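You operate a simulated robot arm through the tools that you are given. There is no shell and no other tool.

You run a simulated two-armed robot. Do the job below in one go: nothing can be reset, and whatever is moved stays where it is left.

JOB
Latch the long white rod and bend its end to 45 degrees.
Fine: it lies in the bending former; bring the blue lever back, then open the latch; leave the other rods as they are.

Only the result counts: the job must be done as asked and must still hold three seconds after the hand-in. Knocking over, shifting, dropping, spilling or breaking anything else fails it.

ROBOT AND FRAMES
Two 7-joint arms with two-finger grippers on one trunk that stands fixed in place. Base frame: the origin is at the foot of the trunk, x ahead of it, y to its left, z up; the work surface is at about z = 606. Readings come in mm, rad, newtons and seconds.
The left shoulder is at [80, 174, 1076], the right one opposite. With the tool pointing down near the work surface each hand reaches from about 100 to 860 mm from the base axis, measured 20 degrees to its own side. Payload 2.94 kg a hand.
Tool frame (each hand has its own): the origin (TCP) lies between the finger pads and is the grasp point; the fingertips stand 30 mm ahead of it; z points along the fingers, y is the line along which they close. Largest opening 138 mm; the body of the gripper starts 109 mm behind the TCP.
Orientation is told as [roll, pitch, yaw] about the base's x, y, z axes, in that order, counted from this pose: with the fingers straight down and closing along the base's y, the tool's x points along the base's -x, its y along +y and its z along -z.

CONTROLS
- The arms move only by the tool jog_arm. It takes "left_targets", "right_targets" or both (then of equal length, played together; a hand with none holds still); each is a list of rows, each a list of 7 numbers: the turn, a rotation vector about the tool's x, y, z in units of 8 degrees (1.0 is 8 degrees), then the shift along the tool's x, y, z in units of 40 mm (1.0 is 40 mm), then the closure, from 0 (fully open) to 1 (shut). In form: [[wx, wy, wz, x, y, z, claw], ...]. A call has 1 to 20 rows; each row shifts and turns the commanded pose from where the row before left it, along the tool's axes as they then stand. A call with a number of a shift or a turn outside -1 to 1 is refused whole. Rows are played at 5 a second. More than 50 mm and 0.15 rad between two rows, or a gripper value outside its range, and nothing of the call is played. Where a pose cannot be reached the arm comes as near as it can. A force on the tool above 40 N (or 10 N above the force at the start of the call, whichever is more), or a blocked arm, ends the call early, and 0.2 s more pass. The fingers move at their own pace and stop on an object; they squeeze with about 36 N. The grip force told is the motor's: it shows also when the fingers shut on nothing. Time passes only in rows, and 0.2 s behind the last, so rows that do not move let the fingers close. The reply holds the time, the measured pose of the TCP, the force on the tool along the base axes, the opening and the grip force, in the units named above and with some noise, with the torque about the TCP (base axes, N m) and any sound that the robot's microphone picked up.
- Cameras (640 x 400 px; columns grow to the right, rows downward): "scene" is now at [164.8, -51, 1541.5]; the picture's right is [-0.70, -0.72, -0.00], its down [-0.59, 0.58, -0.56] and it looks along [0.40, -0.39, -0.83] (base axes); focal length 311 px, centre (320, 200). "left" rides on the left gripper at [71, -19, -146] in its tool frame; the picture's right is [0.26, 0.97, 0.00], its down [-0.85, 0.23, -0.48] and it looks along [-0.46, 0.12, 0.88] (tool axes); focal length 280 px, centre (320, 200). "right" rides on the right gripper at [71, 19, -146] in its tool frame; the picture's right is [-0.26, 0.97, 0.00], its down [-0.85, -0.23, -0.48] and it looks along [-0.46, -0.12, 0.88] (tool axes); focal length 280 px, centre (320, 200). There is no depth. A picture from a camera that has moved, and an enlarged one, comes with that camera's place and axes in the base frame and with its lens.
- grab_frame(camera): a new picture of that camera. The clock stands still meanwhile.
- raise_lower(by): slides the trunk up (or, below 0, down) by that many mm; the arms and the scene camera ride with it, the base frame stays. It gives what a move gives, with no picture.
- pan_tilt(pan, tilt): turns the head with the scene camera to pan (to the left, within 2.094 rad either way) and tilt (down, from -0.506 to 1.204), counted from straight ahead of the robot. It gives what a move gives.
- close_up(camera, box): a new picture of the part [left, top, right, bottom] of that camera's present view, enlarged. The clock stands still meanwhile.
- hand_in(): hands the job in; it is judged then, once.

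Nothing tells you positions but the pictures and the camera data. Unless the task says otherwise, let go and move clear before handing in.

The tools are called after ">>>" as a command line: name --argument value ..., lists and objects as JSON in quotes. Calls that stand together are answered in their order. jog_arm: Moves the arms, as the interface text tells. Its arguments: {"type":"object","properties":{"left_targets":{"type":"array"},"right_targets":{"type":"array"}},"required":[]} The other tools are called the same way: raise_lower (by) slides the trunk up or down; pan_tilt (pan, tilt) turns the head that bears the scene camera; grab_frame (camera) takes a picture; close_up (camera, box) takes an enlarged picture of a part of a camera's view; hand_in () hands the job in.

At the start:

```text
t: 0.0
left_tcp_pos: [502.7, -89.0, 1028.2]
left_tool_rot: [0.001, 0.0, 0.002]
left_ft_force: [-0.4, -0.1, -0.1]
left_torque: [-0.03, 0.01, -0.02]
left_gripper_width: 137.8
left_grasp_force: 0.0
right_tcp_pos: [401.2, -482.5, 865.8]
right_tool_rot: [0.001, 0.0, 0.001]
right_ft_force: [0.0, -0.8, 0.6]
right_torque: [0.0, -0.03, 0.0]
right_gripper_width: 138.1
right_grasp_force: 0.0
trunk travel left (down, up): [-250.0, 484.0]
head pan, tilt: [-0.773, 0.977]
```

scene: 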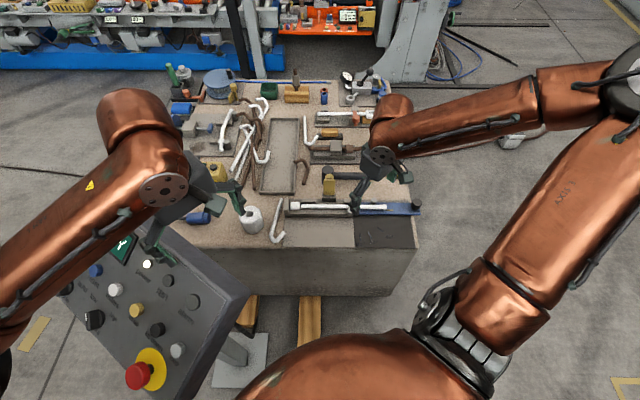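
right: 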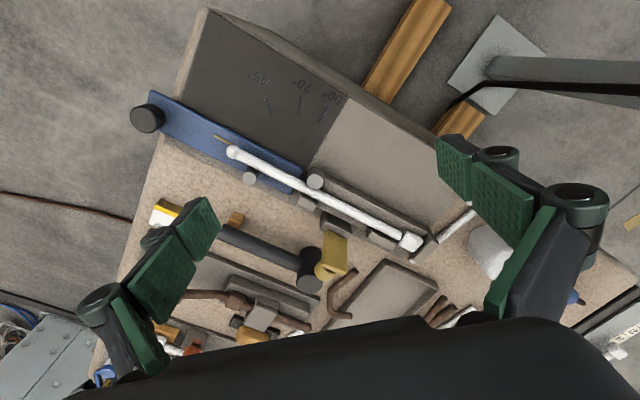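
left: 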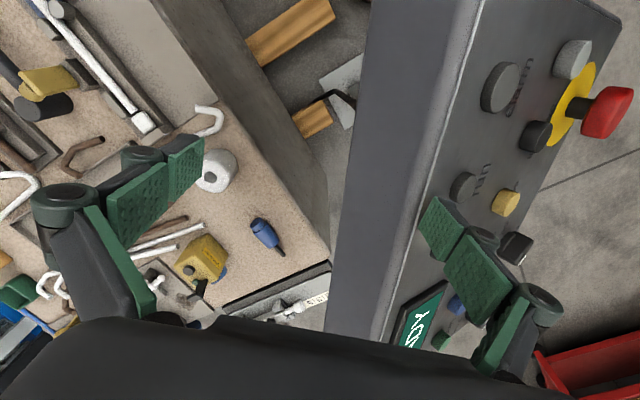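

I see a workbench with a bending former: a long white rod, a blue lever, a yellow-handled latch and angle marks on a dark plate. I'll first look closely at it from the cameras before moving.

>>> close_up --camera "right" --box '[120, 60, 460, 300]'

>>> close_up --camera "scene" --box '[260, 150, 440, 260]'

>>> close_up --camera "right" --box '[220, 50, 380, 150]'

```text
1.67 times, centred on (290, 180) of right
camera zoom: at [331.7, -463.4, 1011.7], right [0.26, 0.97, 0.0], down [0.85, -0.23, 0.48], along [0.46, -0.12, -0.88], focal length 467 px, centre (370, 233)
```

zoom: 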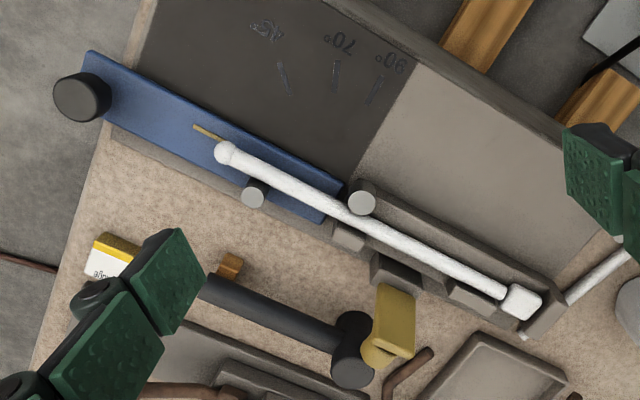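

```text
3.56 times, centred on (350, 205) of scene
camera zoom: at [164.8, -51.0, 1541.5], right [-0.7, -0.72, 0.0], down [-0.59, 0.58, -0.56], along [0.4, -0.39, -0.83], focal length 1106 px, centre (213, 182)
```

zoom: 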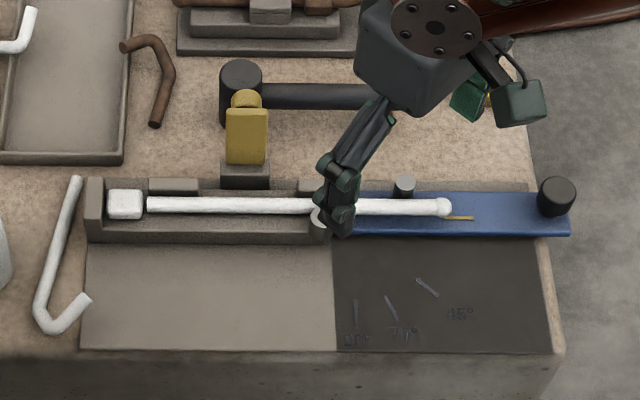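

```text
4.00 times, centred on (300, 100) of right
camera zoom: at [331.7, -463.4, 1011.7], right [0.26, 0.97, 0.0], down [0.85, -0.23, 0.48], along [0.46, -0.12, -0.88], focal length 1122 px, centre (400, 600)
```

zoom: 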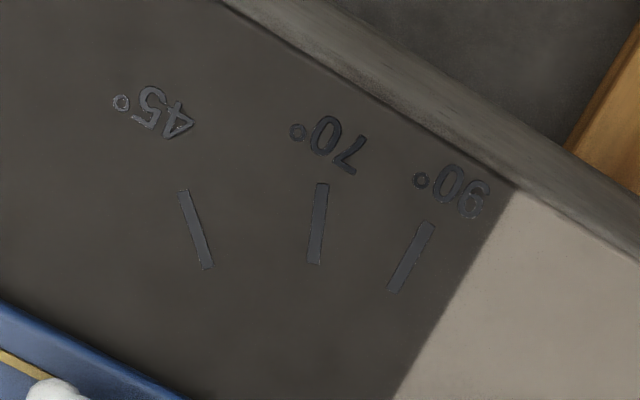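

The former lies diagonally on the bench (rod axis about along (-0.70,-0.71)), with the pivot pin near (485,-511), lever knob near (350,-695) and a yellow latch handle near (600,-515). I'll zoom in on the latch now.

>>> close_up --camera "right" --box '[270, 180, 430, 280]'

>>> close_up --camera "scene" --box '[280, 155, 376, 215]'

>>> close_up --camera "left" --box '[0, 0, 240, 150]'

```text
4.00 times, centred on (350, 230) of right
camera zoom: at [331.7, -463.4, 1011.7], right [0.26, 0.97, 0.0], down [0.85, -0.23, 0.48], along [0.46, -0.12, -0.88], focal length 1122 px, centre (200, 80)
```

zoom: 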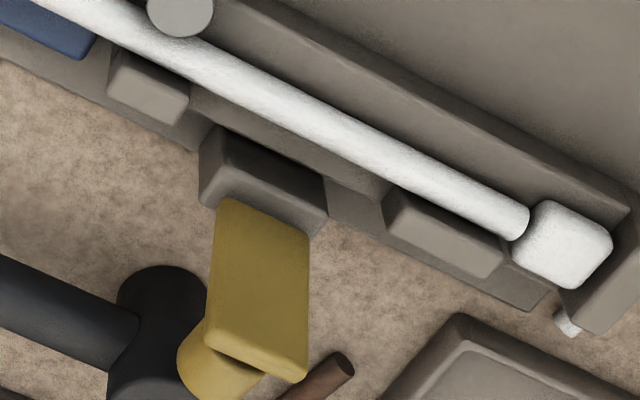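

```text
6.67 times, centred on (328, 185) of scene
camera zoom: at [164.8, -51.0, 1541.5], right [-0.7, -0.72, 0.0], down [-0.59, 0.58, -0.56], along [0.4, -0.39, -0.83], focal length 2073 px, centre (267, 300)
```

zoom: 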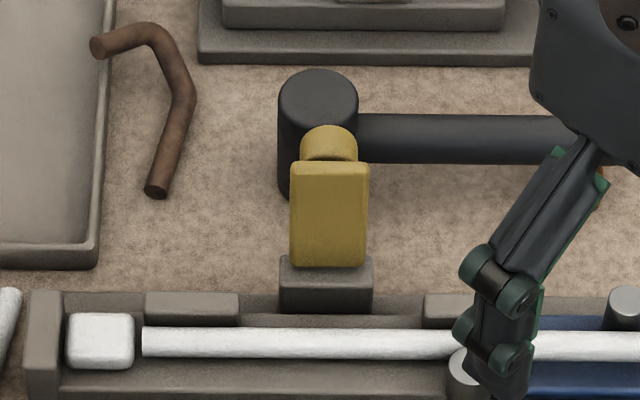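

```text
2.67 times, centred on (120, 75) of left
camera zoom: at [432.6, -107.1, 1171.1], right [-0.26, 0.96, 0.0], down [0.85, 0.23, 0.48], along [0.46, 0.13, -0.88], focal length 748 px, centre (853, 533)
```

zoom: 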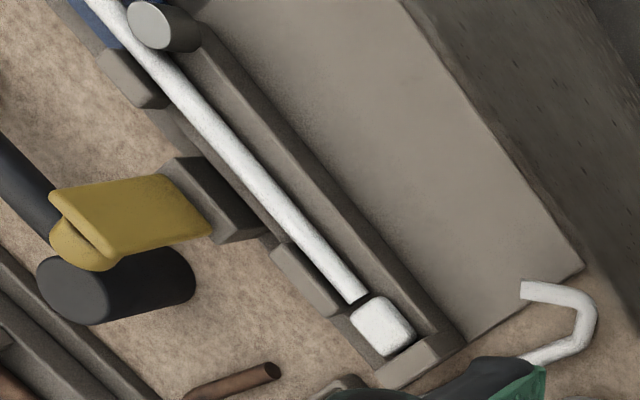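

The latch is a yellow flap with a knob, hinged at the block behind the rod. It is open now, leaning back about 18° with its top at about (595,-514,723). My gripper hides the pivot from the scene camera, so I'll shift the right hand sideways at safe height for better views.

>>> jog_arm --right_targets '[[0, 0, 0, 0, -1, 0, 0], [0, 0, 0, 0, -1, 0, 0], [0, 0, 0, 0, -1, 0, 0], [0, 0, 0, 0, 0, 0, 0]]'

>>> grab_frame --camera "right"

>>> close_up --camera "scene" --box '[260, 150, 440, 260]'

```text
t: 1.0
left_tcp_pos: [502.2, -87.3, 1028.0]
left_tool_rot: [0.0, 0.001, 0.002]
left_ft_force: [-0.2, 0.5, 0.2]
left_torque: [-0.02, 0.0, -0.02]
left_gripper_width: 138.2
left_grasp_force: 0.1
right_tcp_pos: [403.8, -603.2, 866.0]
right_tool_rot: [0.0, 0.001, -0.002]
right_ft_force: [-0.2, -0.4, 0.1]
right_torque: [-0.03, 0.01, -0.03]
right_gripper_width: 137.9
right_grasp_force: 0.0
trunk travel left (down, up): [-250.0, 484.0]
head pan, tilt: [-0.773, 0.977]
```

```text
taken
camera right: at [332.5, -582.6, 1012.0], right [0.26, 0.97, 0.0], down [0.85, -0.23, 0.48], along [0.46, -0.12, -0.88], focal length 280 px, centre (320, 200)
```

right: 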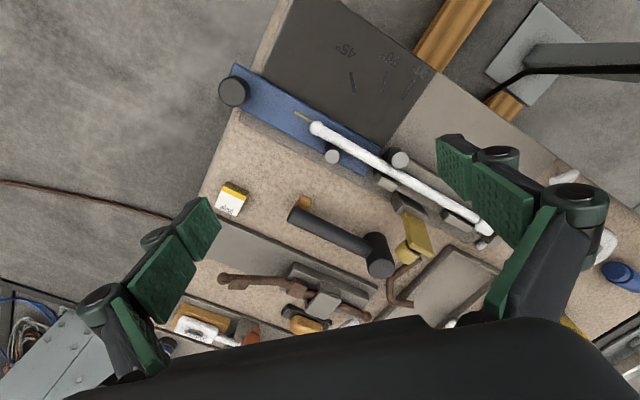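

```text
3.56 times, centred on (350, 205) of scene
camera zoom: at [164.7, -50.2, 1541.6], right [-0.7, -0.72, 0.0], down [-0.59, 0.58, -0.56], along [0.4, -0.39, -0.83], focal length 1106 px, centre (213, 182)
```

zoom: 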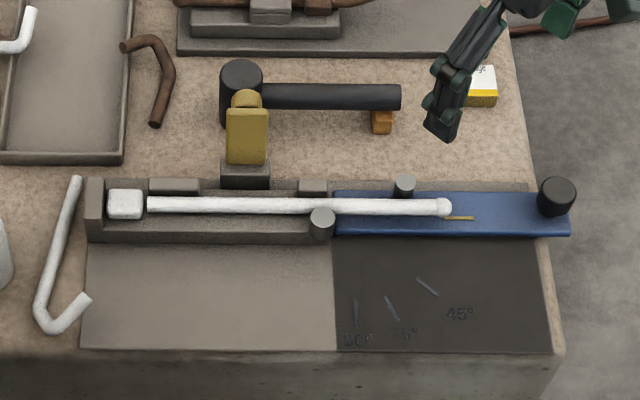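

Now the scene view of the former is clear. I'll take close-ups from both cameras to triangulate the pivot pin, roller, knob and marks.

>>> close_up --camera "scene" --box '[334, 190, 430, 250]'

>>> close_up --camera "right" --box '[210, 30, 434, 170]'

>>> close_up --camera "right" --box '[360, 130, 520, 280]'

```text
6.67 times, centred on (382, 220) of scene
camera zoom: at [164.7, -50.2, 1541.6], right [-0.7, -0.72, 0.0], down [-0.59, 0.58, -0.56], along [0.4, -0.39, -0.83], focal length 2073 px, centre (-93, 67)
```

zoom: 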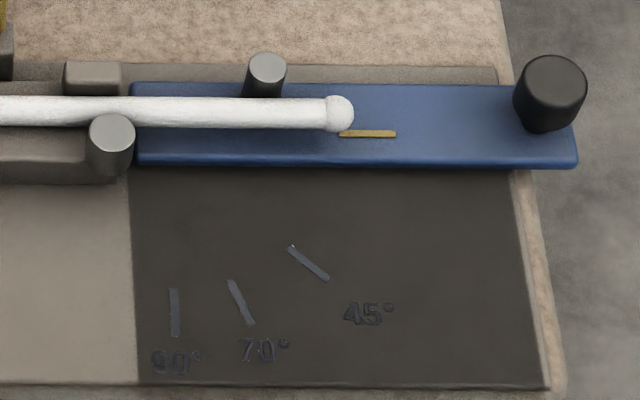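

```text
2.86 times, centred on (322, 100) of right
camera zoom: at [332.5, -582.6, 1012.0], right [0.26, 0.97, 0.0], down [0.85, -0.23, 0.48], along [0.46, -0.12, -0.88], focal length 801 px, centre (314, 486)
```

zoom: 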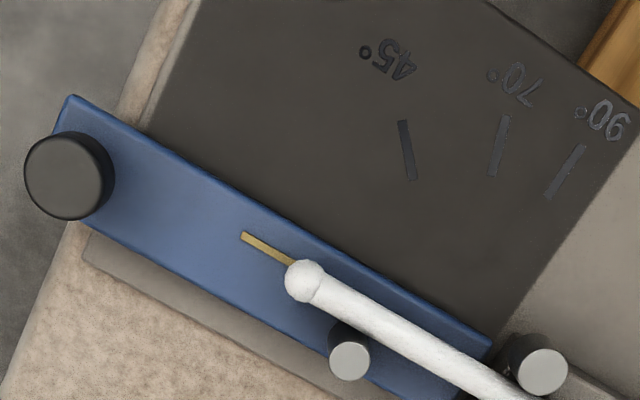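

```text
2.67 times, centred on (440, 205) of right
camera zoom: at [332.5, -582.6, 1012.0], right [0.26, 0.97, 0.0], down [0.85, -0.23, 0.48], along [0.46, -0.12, -0.88], focal length 748 px, centre (0, 187)
```

zoom: 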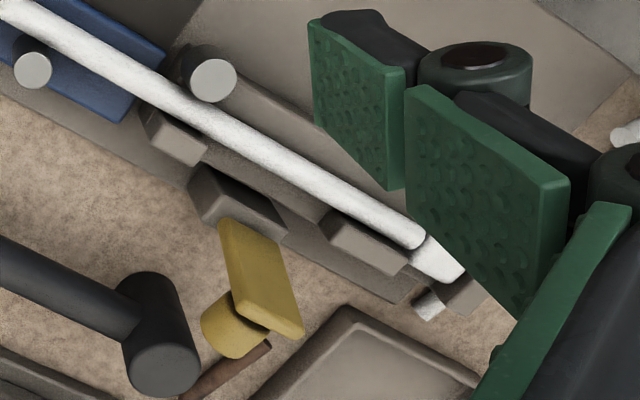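

From two views I place the die pin at (491,-512,655), the roller at (462,-600), the lever knob at (353,-697,656) and the lever pivot near (486,-552). The latch hinge is about (579,-499,656), with the latch knob's back end at about (615,-534,701). I'll turn the right hand 45° to line up with the former, shut the fingers and move above and behind the latch flap.

>>> jog_arm --right_targets '[[0, 0, -0.9375, 0, 0, 0, 0.5], [0, 0, -0.9375, 0, 0, 0, 1], [0, 0, -0.9375, 0, 0, 0, 1], [0, 0, -0.9375, 0, 0, 0, 1], [0, 0, -0.9375, 0, 0, 0, 1], [0, 0, -0.9375, 0, 0, 0, 1], [0, 0, 0, -0.98, -0.59, 0, 1], [0, 0, 0, -0.98, -0.59, 0, 1], [0, 0, 0, -0.98, -0.59, 0, 1], [0, 0, 0, -0.98, -0.59, 0, 1], [0, 0, 0, -0.98, -0.59, 0, 1], [0, 0, 0, 0, 0, 0, 1]]'

>>> grab_frame --camera "right"

>>> grab_frame --camera "scene"

```text
t: 3.6
left_tcp_pos: [502.3, -89.3, 1027.8]
left_tool_rot: [0.002, 0.001, 0.0]
left_ft_force: [0.3, -0.1, 0.5]
left_torque: [0.01, -0.02, 0.02]
left_gripper_width: 138.0
left_grasp_force: 0.1
right_tcp_pos: [622.8, -549.5, 867.4]
right_tool_rot: [0.0, 0.002, 0.786]
right_ft_force: [-0.8, 0.8, 0.4]
right_torque: [0.01, 0.0, -0.01]
right_gripper_width: 0.0
right_grasp_force: 28.1
trunk travel left (down, up): [-250.0, 484.0]
head pan, tilt: [-0.773, 0.977]
```

```text
taken
camera right: at [560.3, -585.6, 1012.2], right [-0.5, 0.87, 0.0], down [0.76, 0.44, 0.48], along [0.41, 0.24, -0.88], focal length 280 px, centre (320, 200)
```

right: 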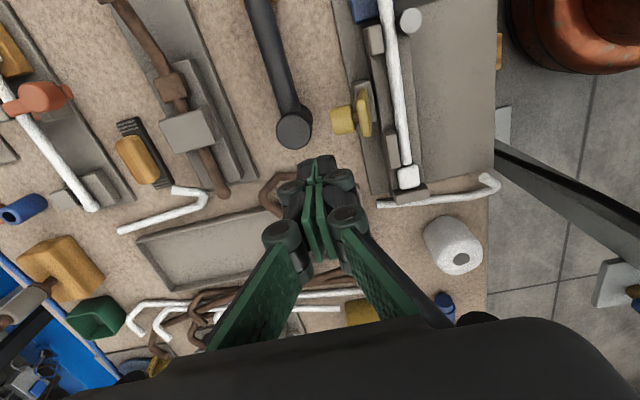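

```text
taken
camera scene: at [164.0, -51.6, 1541.7], right [-0.7, -0.72, 0.0], down [-0.59, 0.58, -0.56], along [0.4, -0.39, -0.83], focal length 311 px, centre (320, 200)
```

scene: 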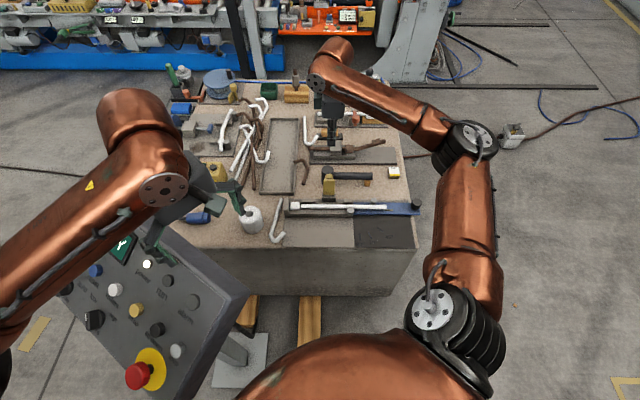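

The hand is now above and behind the latch; the camera sees the flap and its knob from the side. I'll zoom in to check the knob position and the hammer clearance.

>>> close_up --camera "right" --box '[260, 60, 420, 160]'

>>> close_up --camera "right" --box '[320, 0, 480, 100]'

```text
4.00 times, centred on (340, 110) of right
camera zoom: at [560.3, -585.6, 1012.2], right [-0.5, 0.87, 0.0], down [0.76, 0.44, 0.48], along [0.41, 0.24, -0.88], focal length 1122 px, centre (240, 560)
```

zoom: 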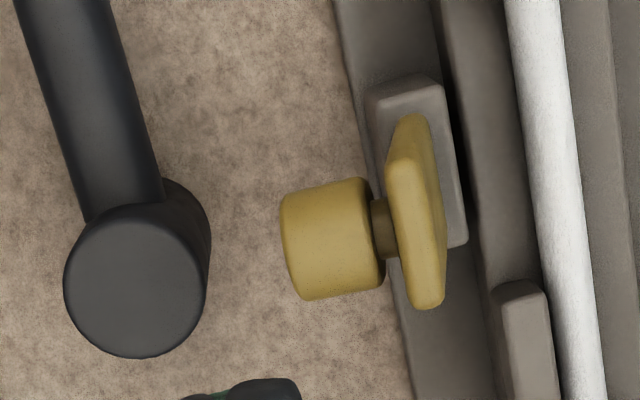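

```text
4.00 times, centred on (400, 50) of right
camera zoom: at [560.3, -585.6, 1012.2], right [-0.5, 0.87, 0.0], down [0.76, 0.44, 0.48], along [0.41, 0.24, -0.88], focal length 1122 px, centre (0, 800)
```

zoom: 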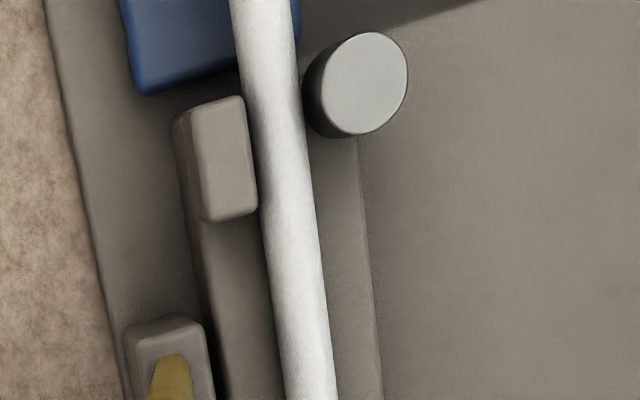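

Hammer and knob positions agree with my estimate: there is about a 27 mm gap and the hammer top is at about 676. I'll descend with shut fingers just behind the latch knob, tips to about z 693, staying above the hammer.

>>> jog_arm --right_targets '[[0, 0, 0, -0.11, -0.05, 0.9, 1], [0, 0, 0, 0, 0, 0.9, 1], [0, 0, 0, 0, 0, 0.9, 1], [0, 0, 0, 0, 0, 0.9, 1], [0, 0, 0, 0, 0, 0, 1]]'

>>> close_up --camera "scene" --box '[280, 155, 376, 215]'

>>> grab_frame --camera "right"

```text
t: 4.8
left_tcp_pos: [502.3, -87.7, 1027.4]
left_tool_rot: [-0.001, 0.001, 0.003]
left_ft_force: [-0.1, 0.2, 0.3]
left_torque: [-0.03, -0.01, 0.04]
left_gripper_width: 138.1
left_grasp_force: 0.0
right_tcp_pos: [629.5, -547.9, 722.3]
right_tool_rot: [0.0, 0.002, 0.785]
right_ft_force: [3.4, -2.7, 4.8]
right_torque: [-0.02, 0.05, 0.01]
right_gripper_width: 0.0
right_grasp_force: 28.5
trunk travel left (down, up): [-250.0, 484.0]
head pan, tilt: [-0.773, 0.977]
```

```text
6.67 times, centred on (328, 185) of scene
camera zoom: at [164.7, -51.0, 1541.7], right [-0.7, -0.72, 0.0], down [-0.59, 0.58, -0.56], along [0.4, -0.39, -0.83], focal length 2073 px, centre (267, 300)
```

zoom: 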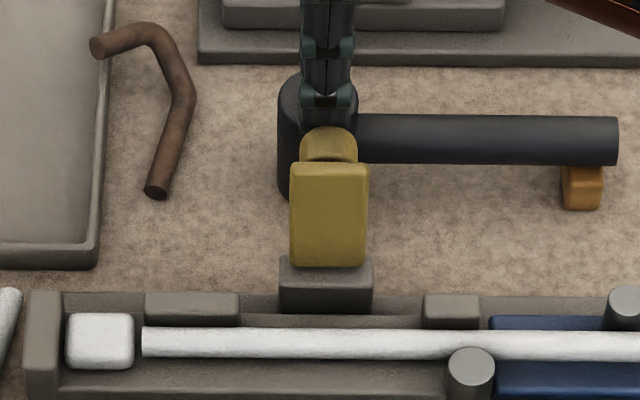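

```text
taken
camera right: at [565.8, -583.5, 868.4], right [-0.5, 0.87, 0.0], down [0.76, 0.44, 0.48], along [0.41, 0.24, -0.88], focal length 280 px, centre (320, 200)
```

right: 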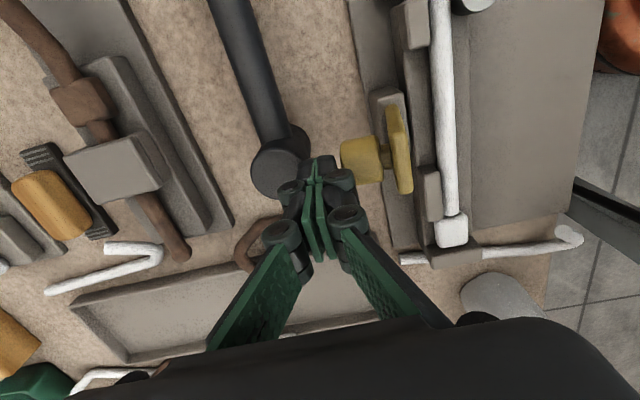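

The fingers are just touching the latch knob's back end, and the hammer has not moved. Next I'll push the flap forward and up along its hinge arc in small steps, then look again.

>>> jog_arm --right_targets '[[0, 0, 0, 0, 0.21, -0.11, 1], [0, 0, 0, 0, 0.21, -0.11, 1], [0, 0, 0, 0, 0.18, -0.15, 1], [0, 0, 0, 0, 0.18, -0.15, 1], [0, 0, 0, 0, 0, 0, 1]]'

>>> close_up --camera "scene" --box '[280, 155, 376, 215]'

>>> grab_frame --camera "right"

```text
t: 6.0
left_tcp_pos: [503.1, -87.9, 1027.0]
left_tool_rot: [0.002, 0.001, 0.0]
left_ft_force: [0.0, -0.6, 0.2]
left_torque: [0.06, 0.01, 0.01]
left_gripper_width: 137.8
left_grasp_force: 0.1
right_tcp_pos: [606.3, -524.1, 740.9]
right_tool_rot: [0.001, -0.001, 0.786]
right_ft_force: [-0.1, -0.3, 0.2]
right_torque: [0.0, -0.02, -0.01]
right_gripper_width: 0.0
right_grasp_force: 28.2
trunk travel left (down, up): [-250.0, 484.0]
head pan, tilt: [-0.773, 0.977]
```

```text
6.67 times, centred on (328, 185) of scene
camera zoom: at [165.2, -51.4, 1541.4], right [-0.7, -0.72, 0.0], down [-0.59, 0.58, -0.56], along [0.4, -0.39, -0.83], focal length 2073 px, centre (267, 300)
```

zoom: 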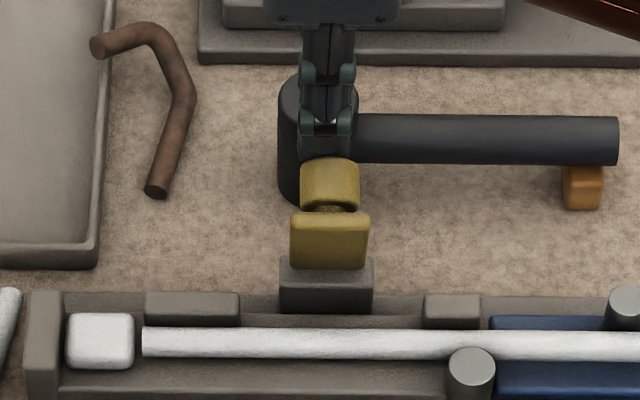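

```text
taken
camera right: at [543.5, -560.1, 887.7], right [-0.5, 0.87, 0.0], down [0.76, 0.44, 0.48], along [0.41, 0.24, -0.88], focal length 280 px, centre (320, 200)
```

right: 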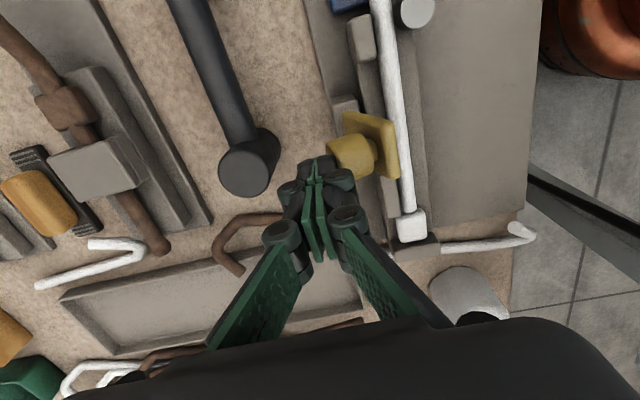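

The flap has swung past vertical and follows the push with almost no force. I'll continue along the arc, going over the top of the knob.

>>> jog_arm --right_targets '[[0, 0, 0, 0, 0.2, -0.13, 1], [0, 0, 0, 0, 0.2, -0.13, 1], [0, 0, 0, 0, 0.25, -0.03, 1], [0, 0, 0, 0, 0.25, -0.03, 1], [0, 0, 0, 0, 0.24, 0.06, 1], [0, 0, 0, 0, 0.24, 0.06, 1], [0, 0, 0, 0, 0, 0, 1]]'

>>> close_up --camera "scene" --box '[280, 155, 376, 215]'

>>> grab_frame --camera "right"

```text
t: 7.6
left_tcp_pos: [502.0, -88.1, 1026.7]
left_tool_rot: [0.0, 0.0, 0.002]
left_ft_force: [0.3, 1.1, 0.1]
left_torque: [-0.02, -0.03, 0.01]
left_gripper_width: 138.0
left_grasp_force: 0.1
right_tcp_pos: [566.3, -484.5, 751.1]
right_tool_rot: [-0.001, -0.001, 0.786]
right_ft_force: [-1.2, 1.4, 4.9]
right_torque: [-0.04, -0.02, 0.0]
right_gripper_width: 0.0
right_grasp_force: 28.0
trunk travel left (down, up): [-250.0, 484.0]
head pan, tilt: [-0.773, 0.977]
```

```text
6.67 times, centred on (328, 185) of scene
camera zoom: at [164.2, -50.4, 1541.7], right [-0.7, -0.72, 0.0], down [-0.59, 0.58, -0.56], along [0.4, -0.39, -0.83], focal length 2073 px, centre (267, 300)
```

zoom: 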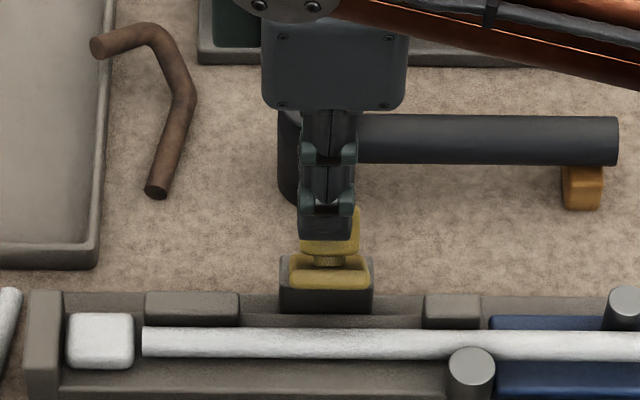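

```text
taken
camera right: at [503.8, -520.6, 897.3], right [-0.5, 0.87, 0.0], down [0.76, 0.44, 0.48], along [0.41, 0.24, -0.88], focal length 280 px, centre (320, 200)
```

right: 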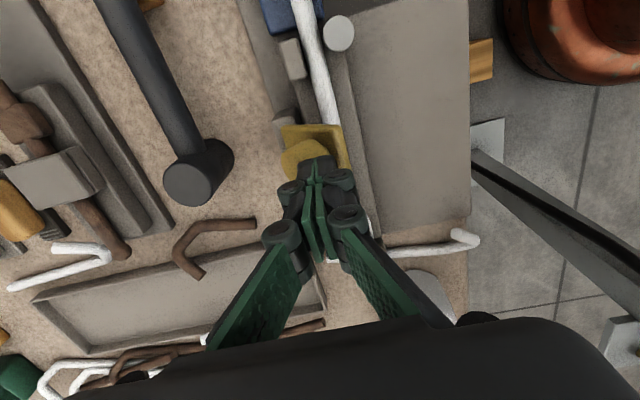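

The fingertip is now on top of the latch knob with the flap about 40° from closed. I'll press forward and down to close it, and listen for a click.

>>> jog_arm --right_targets '[[0, 0, 0, 0, 0.22, 0.15, 1], [0, 0, 0, 0, 0.22, 0.18, 1], [0, 0, 0, 0, 0.16, 0.16, 1], [0, 0, 0, 0, 0.16, 0.16, 1], [0, 0, 0, 0, 0.1, 0.12, 1], [0, 0, 0, 0, 0.1, 0.12, 1], [0, 0, 0, 0, 0, 0, 1]]'

>>> close_up --camera "scene" --box '[280, 155, 376, 215]'

>>> grab_frame --camera "right"

```text
t: 9.2
left_tcp_pos: [503.5, -88.3, 1028.2]
left_tool_rot: [-0.001, -0.001, 0.002]
left_ft_force: [0.4, -0.9, -0.6]
left_torque: [0.0, 0.01, 0.0]
left_gripper_width: 138.0
left_grasp_force: 0.0
right_tcp_pos: [540.1, -457.7, 713.2]
right_tool_rot: [-0.002, 0.0, 0.786]
right_ft_force: [-0.5, -0.2, 0.4]
right_torque: [-0.02, -0.01, -0.03]
right_gripper_width: 0.1
right_grasp_force: 28.3
trunk travel left (down, up): [-250.0, 484.0]
head pan, tilt: [-0.773, 0.977]
```

```text
6.67 times, centred on (328, 185) of scene
camera zoom: at [165.0, -51.1, 1541.5], right [-0.7, -0.72, 0.0], down [-0.59, 0.58, -0.56], along [0.4, -0.39, -0.83], focal length 2073 px, centre (267, 300)
```

zoom: 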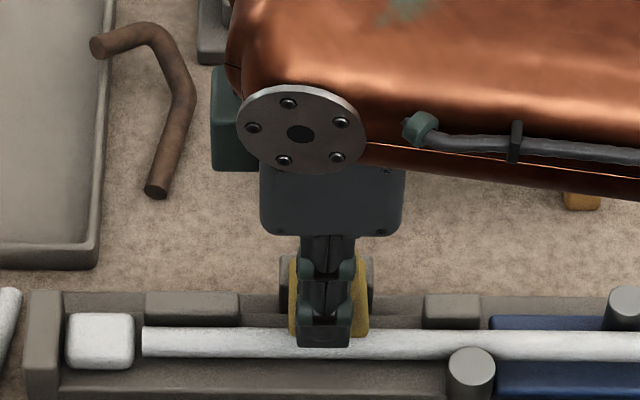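

```text
taken
camera right: at [477.3, -493.8, 860.5], right [-0.5, 0.87, 0.0], down [0.76, 0.44, 0.48], along [0.41, 0.24, -0.88], focal length 280 px, centre (320, 200)
```

right: 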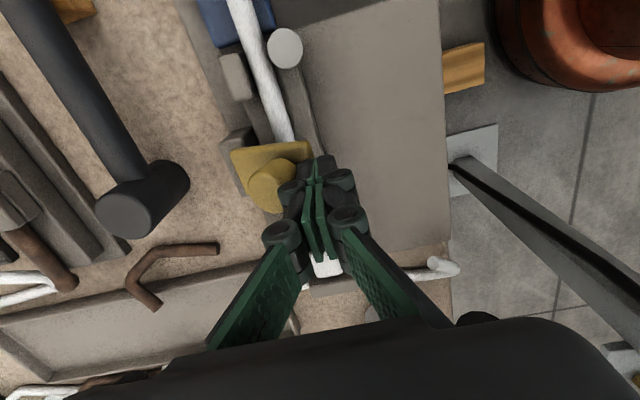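

The finger seems to have passed over the knob without force on it now. I'll zoom to see whether the flap is fully down.

>>> close_up --camera "right" --box '[200, 100, 360, 240]'

>>> close_up --camera "left" --box '[0, 0, 240, 150]'

>>> close_up --camera "scene" --box '[310, 185, 350, 210]'

```text
2.86 times, centred on (280, 170) of right
camera zoom: at [477.3, -493.8, 860.5], right [-0.5, 0.87, 0.0], down [0.76, 0.44, 0.48], along [0.41, 0.24, -0.88], focal length 801 px, centre (434, 286)
```

zoom: 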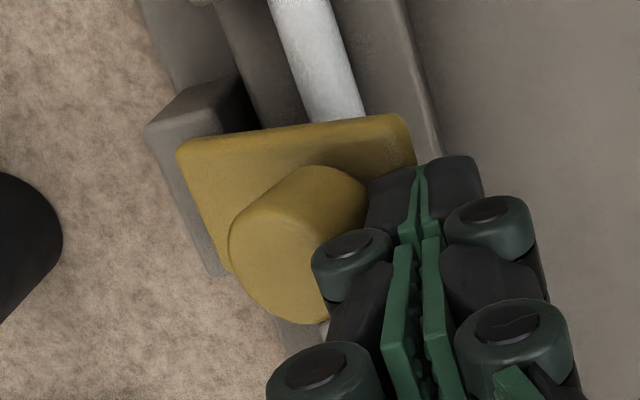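

```text
2.67 times, centred on (120, 75) of left
camera zoom: at [432.7, -107.3, 1171.1], right [-0.26, 0.96, 0.0], down [0.85, 0.23, 0.48], along [0.46, 0.13, -0.88], focal length 748 px, centre (853, 533)
```

zoom: 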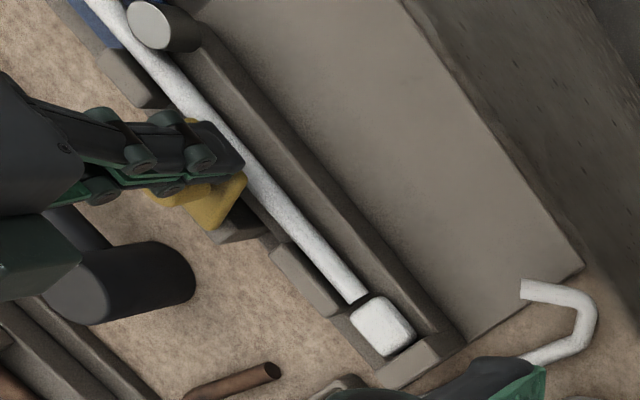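

```text
16.00 times, centred on (330, 198) of scene
camera zoom: at [165.0, -51.1, 1541.5], right [-0.7, -0.72, 0.0], down [-0.59, 0.58, -0.56], along [0.4, -0.39, -0.83], focal length 4976 px, centre (160, 240)
```

zoom: 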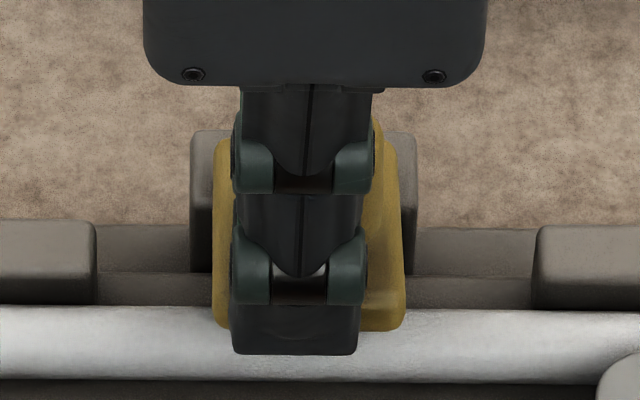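

The flap seems stopped some 20–30° short of closed and the finger hides it. I'll lift the hand straight up to look at the flap unobstructed.

>>> jog_arm --right_targets '[[0, 0, 0, 0, 0, -1, 1], [0, 0, 0, 0, 0, -1, 1], [0, 0, 0, 0, -1, 0, 1], [0, 0, 0, 0, -1, -0.5, 1], [0, 0, 0, 0, 0, 0, 1]]'

>>> grab_frame --camera "right"

>>> close_up --camera "scene" --box '[280, 155, 376, 215]'

>>> close_up --camera "left" --box '[0, 0, 120, 100]'

```text
t: 10.4
left_tcp_pos: [502.9, -88.7, 1027.2]
left_tool_rot: [0.001, 0.0, 0.001]
left_ft_force: [-0.5, -0.3, -0.4]
left_torque: [0.04, 0.02, -0.02]
left_gripper_width: 138.0
left_grasp_force: 0.2
right_tcp_pos: [597.5, -515.8, 814.0]
right_tool_rot: [0.002, 0.0, 0.786]
right_ft_force: [-0.3, 0.6, -1.4]
right_torque: [0.03, 0.0, -0.02]
right_gripper_width: 0.1
right_grasp_force: 28.7
trunk travel left (down, up): [-250.0, 484.0]
head pan, tilt: [-0.773, 0.977]
```

```text
taken
camera right: at [534.3, -551.4, 959.7], right [-0.5, 0.87, 0.0], down [0.76, 0.44, 0.48], along [0.41, 0.24, -0.88], focal length 280 px, centre (320, 200)
```

right: 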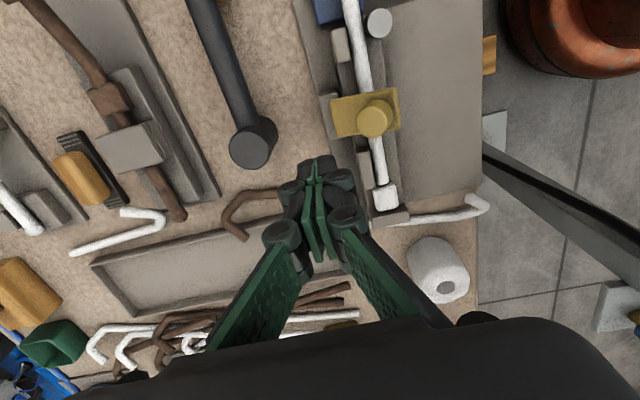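

```text
6.67 times, centred on (328, 185) of scene
camera zoom: at [165.1, -51.6, 1541.5], right [-0.7, -0.72, 0.0], down [-0.59, 0.58, -0.56], along [0.4, -0.39, -0.83], focal length 2073 px, centre (267, 300)
```

zoom: 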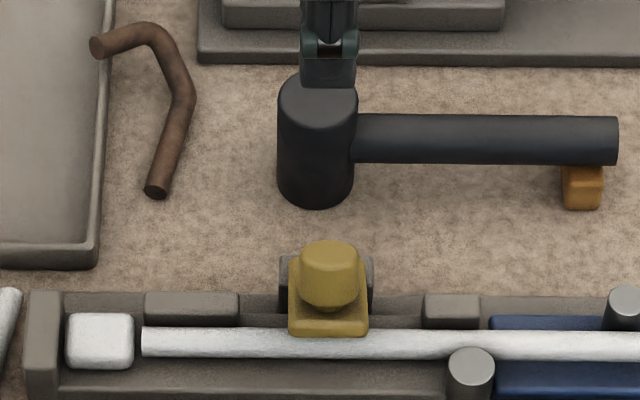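

```text
4.00 times, centred on (60, 50) of left
camera zoom: at [432.8, -107.6, 1171.0], right [-0.26, 0.96, 0.0], down [0.85, 0.23, 0.48], along [0.46, 0.13, -0.88], focal length 1122 px, centre (1360, 800)
```

zoom: 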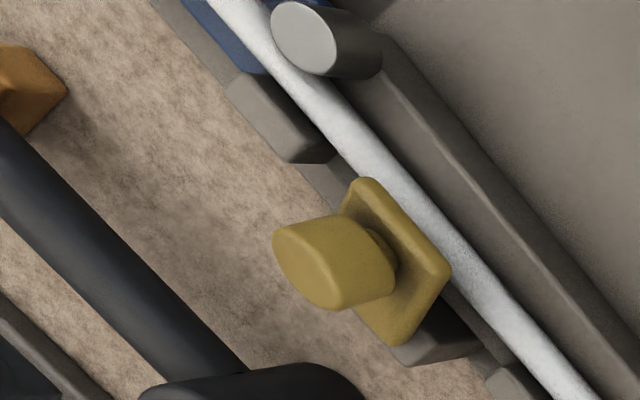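

The flap is down most of the way but still tilted. I'll zoom from the right camera to measure the knob's new position.

>>> close_up --camera "right" --box '[300, 70, 428, 150]'

>>> close_up --camera "scene" --box '[310, 185, 350, 210]'

```text
5.00 times, centred on (364, 110) of right
camera zoom: at [534.3, -551.4, 959.7], right [-0.5, 0.87, 0.0], down [0.76, 0.44, 0.48], along [0.41, 0.24, -0.88], focal length 1402 px, centre (100, 650)
```

zoom: 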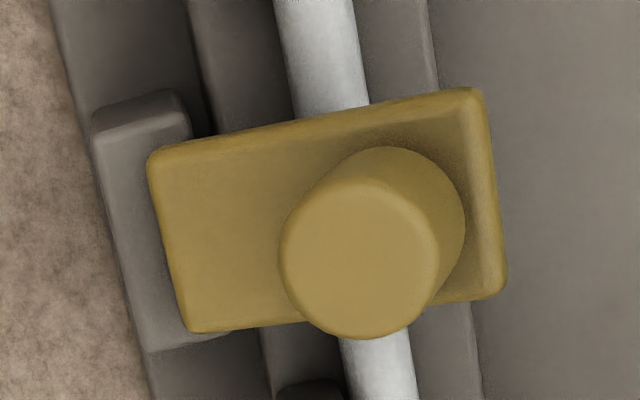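

```text
16.00 times, centred on (330, 198) of scene
camera zoom: at [165.1, -51.6, 1541.5], right [-0.7, -0.72, 0.0], down [-0.59, 0.58, -0.56], along [0.4, -0.39, -0.83], focal length 4976 px, centre (160, 240)
```

zoom: 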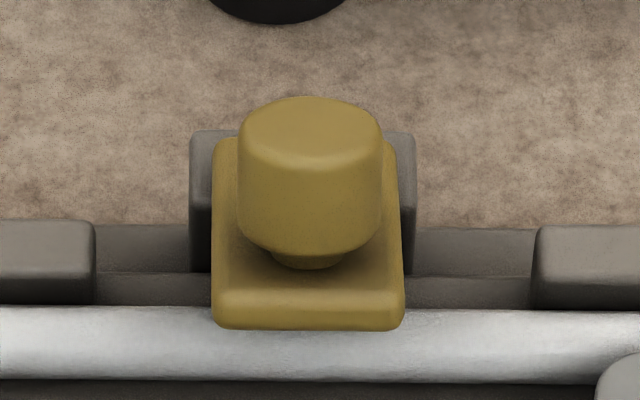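

The flap is about 32° from closed, with the knob's end now at about (562,-481,709). I'll set the fingertip on the knob's end face and press down along the arc to its closed position.

>>> jog_arm --right_targets '[[0, 0, 0, 0, 0.556, 0.85, 1], [0, 0, 0, 0, 0.556, 0.85, 1], [0, 0, 0, 0, 0.12, 0.2, 1], [0, 0, 0, 0, 0.15, 0.15, 1], [0, 0, 0, 0, 0.15, 0.17, 1], [0, 0, 0, 0, 0.1, 0.2, 1], [0, 0, 0, 0, 0.05, 0.13, 1], [0, 0, 0, 0, 0, 0.1, 1], [0, 0, 0, 0, 0, 0, 1]]'

>>> close_up --camera "scene" --box '[280, 155, 376, 215]'

>>> close_up --camera "left" --box '[0, 0, 120, 100]'

>>> grab_frame --camera "right"

```text
t: 12.4
left_tcp_pos: [499.9, -86.6, 1031.0]
left_tool_rot: [-0.002, -0.002, 0.001]
left_ft_force: [0.8, -0.3, 0.2]
left_torque: [0.0, -0.01, 0.02]
left_gripper_width: 138.1
left_grasp_force: 0.0
right_tcp_pos: [550.5, -468.6, 714.5]
right_tool_rot: [-0.009, -0.003, 0.785]
right_ft_force: [-1.3, -5.6, 36.3]
right_torque: [-0.24, 0.09, 0.14]
right_gripper_width: 6.0
right_grasp_force: 28.2
trunk travel left (down, up): [-250.0, 484.0]
head pan, tilt: [-0.773, 0.977]
```

```text
6.67 times, centred on (328, 185) of scene
camera zoom: at [161.3, -48.5, 1542.4], right [-0.7, -0.72, 0.0], down [-0.59, 0.58, -0.56], along [0.4, -0.39, -0.83], focal length 2073 px, centre (267, 300)
```

zoom: 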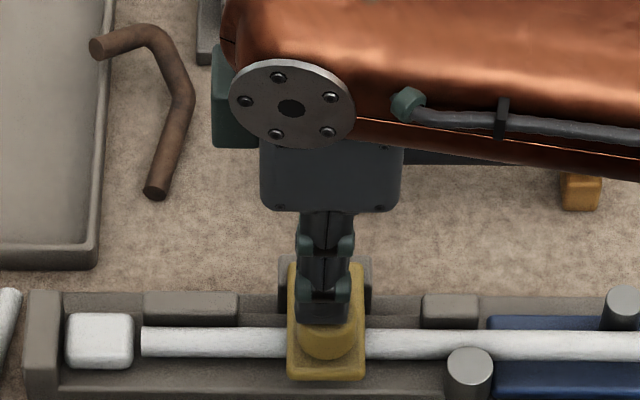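

```text
4.00 times, centred on (60, 50) of left
camera zoom: at [430.0, -105.4, 1172.9], right [-0.26, 0.96, 0.0], down [0.85, 0.23, 0.48], along [0.46, 0.12, -0.88], focal length 1122 px, centre (1360, 800)
```

zoom: 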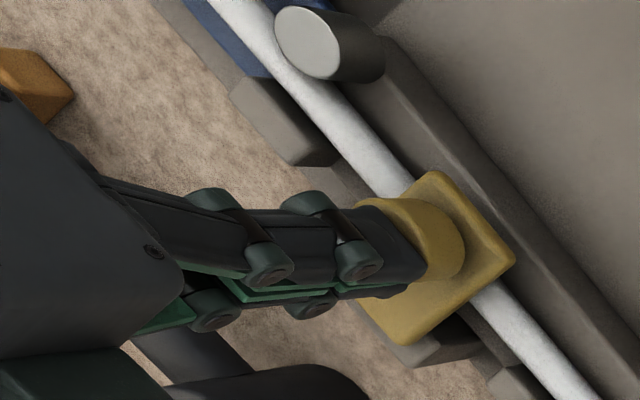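

```text
taken
camera right: at [485.5, -502.7, 860.1], right [-0.5, 0.87, -0.01], down [0.76, 0.44, 0.48], along [0.42, 0.23, -0.88], focal length 280 px, centre (320, 200)
```

right: 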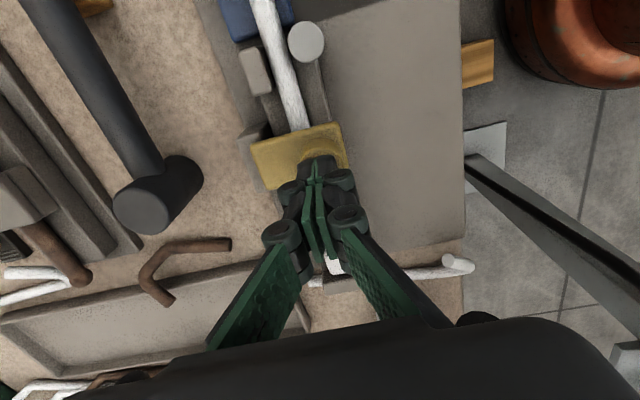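

The flap is pressed down with about 36 N, the knob near its expected closed height. I'll lift off and see whether it stays closed on the rod.

>>> jog_arm --right_targets '[[0, 0, 0, 0, 0, -0.5, 1], [0, 0, 0, 0, 0, -1, 1], [0, 0, 0, 0, -0.8, -0.8, 1], [0, 0, 0, 0, -1, -0.5, 1], [0, 0, 0, 0, -0.6, 0, 1], [0, 0, 0, 0, 0, 0, 1]]'

>>> close_up --camera "scene" --box '[310, 185, 350, 210]'

>>> close_up --camera "left" --box '[0, 0, 120, 100]'

>>> grab_frame --camera "right"

```text
t: 13.8
left_tcp_pos: [502.6, -89.0, 1027.1]
left_tool_rot: [0.0, 0.0, 0.002]
left_ft_force: [-0.8, -0.2, 0.4]
left_torque: [0.0, -0.04, 0.01]
left_gripper_width: 138.1
left_grasp_force: 0.1
right_tcp_pos: [617.4, -536.1, 820.7]
right_tool_rot: [0.002, -0.001, 0.785]
right_ft_force: [-0.6, 0.0, 0.7]
right_torque: [0.03, 0.0, 0.0]
right_gripper_width: 0.1
right_grasp_force: 28.5
trunk travel left (down, up): [-250.0, 484.0]
head pan, tilt: [-0.773, 0.977]
```

```text
16.00 times, centred on (330, 198) of scene
camera zoom: at [164.7, -50.9, 1541.6], right [-0.7, -0.72, 0.0], down [-0.59, 0.58, -0.56], along [0.4, -0.39, -0.83], focal length 4976 px, centre (160, 240)
```

zoom: 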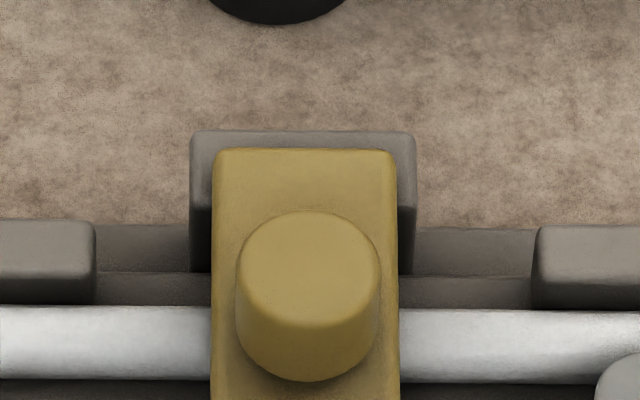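

```text
4.00 times, centred on (60, 50) of left
camera zoom: at [432.5, -107.1, 1171.2], right [-0.26, 0.96, 0.0], down [0.85, 0.23, 0.48], along [0.46, 0.13, -0.88], focal length 1122 px, centre (1360, 800)
```

zoom: 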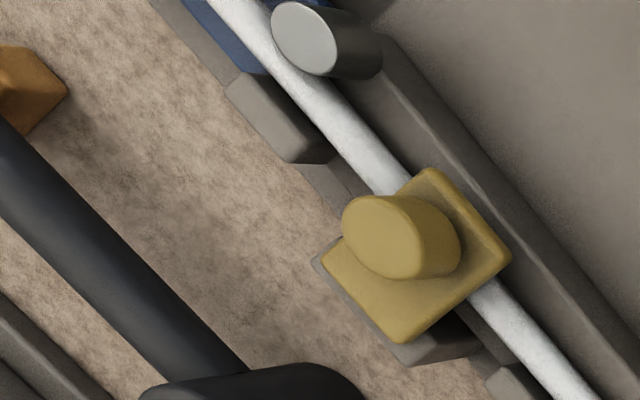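

```text
taken
camera right: at [554.1, -571.4, 967.3], right [-0.5, 0.87, 0.0], down [0.76, 0.44, 0.48], along [0.41, 0.24, -0.88], focal length 280 px, centre (320, 200)
```

right: 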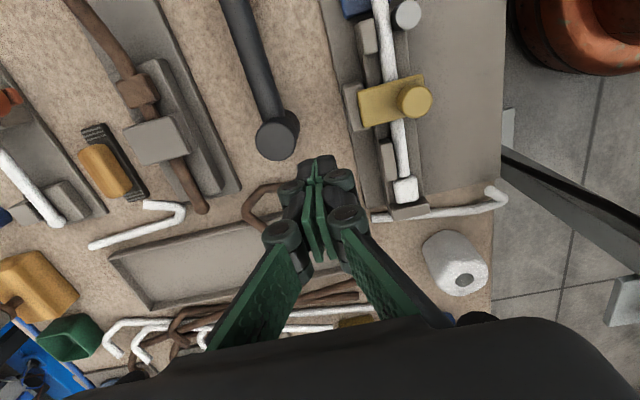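

The flap now stays down over the rod. I'll check closely whether it lies flat on the rod or still has a gap.

>>> close_up --camera "scene" --box '[308, 190, 356, 220]'

>>> close_up --camera "right" --box '[330, 60, 450, 135]'

>>> close_up --camera "left" --box '[30, 20, 94, 60]'

```text
13.33 times, centred on (332, 205) of scene
camera zoom: at [164.7, -50.9, 1541.6], right [-0.7, -0.72, 0.0], down [-0.59, 0.58, -0.56], along [0.4, -0.39, -0.83], focal length 4146 px, centre (160, 133)
```

zoom: 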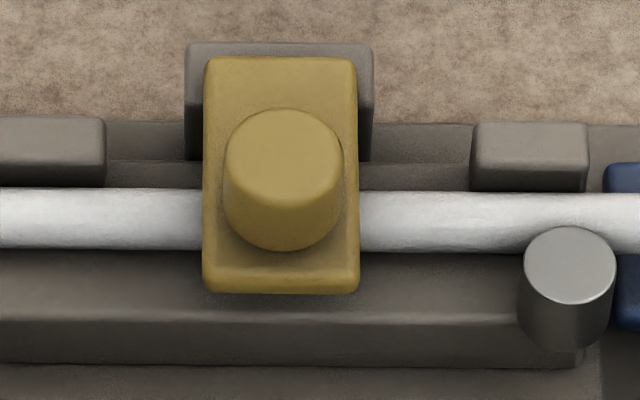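

```text
5.33 times, centred on (390, 98) of right
camera zoom: at [554.1, -571.4, 967.3], right [-0.5, 0.87, 0.0], down [0.76, 0.44, 0.48], along [0.41, 0.24, -0.88], focal length 1495 px, centre (-53, 747)
```

zoom: 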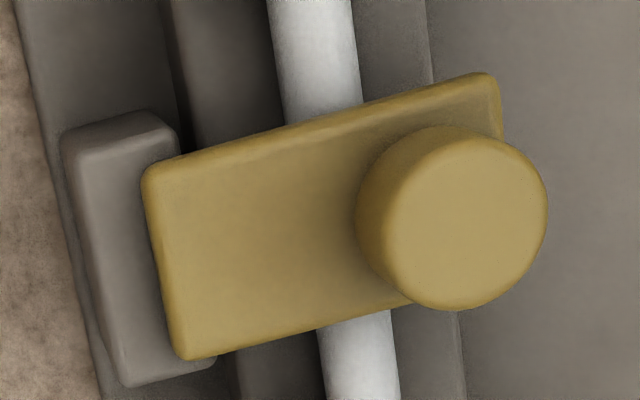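

```text
10.00 times, centred on (62, 40) of left
camera zoom: at [432.5, -107.1, 1171.2], right [-0.26, 0.96, 0.0], down [0.85, 0.23, 0.48], along [0.46, 0.13, -0.88], focal length 2804 px, centre (2900, 1800)
```

zoom: 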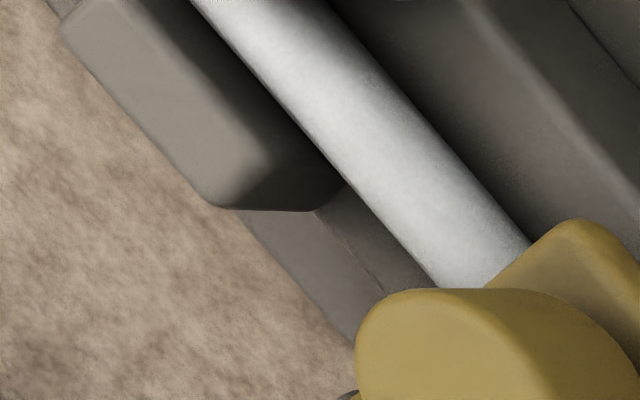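

The flap's top corners are both at about z 660, so the latch lies flat and closed on the rod. Next I'll move the right hand above the lever's black knob near (353,-697), part open the fingers and check the alignment.

>>> jog_arm --right_targets '[[0, 0, 0, 0.94, 0.2266, 0, 0.4], [0, 0, 0, 0.94, 0.2266, 0, 0.4], [0, 0, 0, 0.94, 0.2266, 0, 0.4], [0, 0, 0, 0.94, 0.2266, 0, 0.4], [0, 0, 0, 0.94, 0.2266, 0, 0.4], [0, 0, 0, 0.94, 0.2266, 0, 0.4], [0, 0, 0, 0.94, 0.2266, 0, 0.4], [0, 0, 0, 0.94, 0.2266, 0, 0.4], [0, 0, 0, 0, 0, 0, 0.4]]'

>>> grab_frame --camera "right"

>>> grab_frame --camera "scene"

```text
t: 15.8
left_tcp_pos: [504.1, -88.0, 1026.8]
left_tool_rot: [0.0, 0.0, 0.001]
left_ft_force: [-0.6, 0.1, -0.6]
left_torque: [0.0, 0.0, 0.0]
left_gripper_width: 138.0
left_grasp_force: 0.2
right_tcp_pos: [354.5, -696.2, 820.5]
right_tool_rot: [0.0, -0.001, 0.788]
right_ft_force: [0.4, -0.4, 0.0]
right_torque: [-0.05, 0.03, 0.03]
right_gripper_width: 82.9
right_grasp_force: 0.0
trunk travel left (down, up): [-250.0, 484.0]
head pan, tilt: [-0.773, 0.977]
```

```text
taken
camera right: at [290.4, -732.5, 965.9], right [-0.5, 0.87, 0.0], down [0.76, 0.44, 0.48], along [0.41, 0.24, -0.88], focal length 280 px, centre (320, 200)
```

right: 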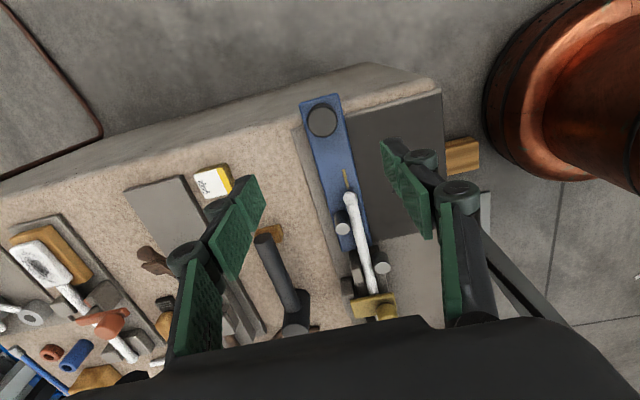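

```text
taken
camera scene: at [165.2, -51.0, 1541.4], right [-0.7, -0.72, 0.0], down [-0.59, 0.58, -0.56], along [0.4, -0.39, -0.83], focal length 311 px, centre (320, 200)
```

scene: 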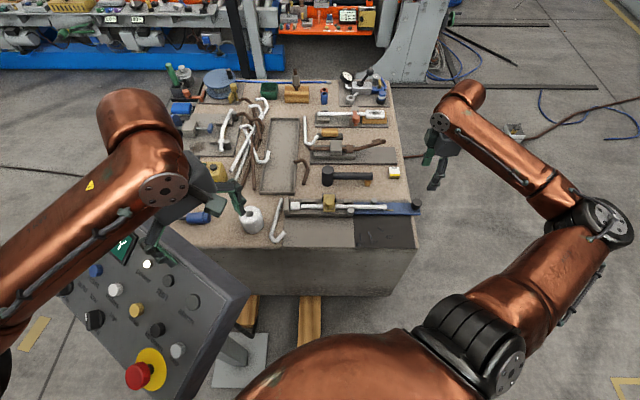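

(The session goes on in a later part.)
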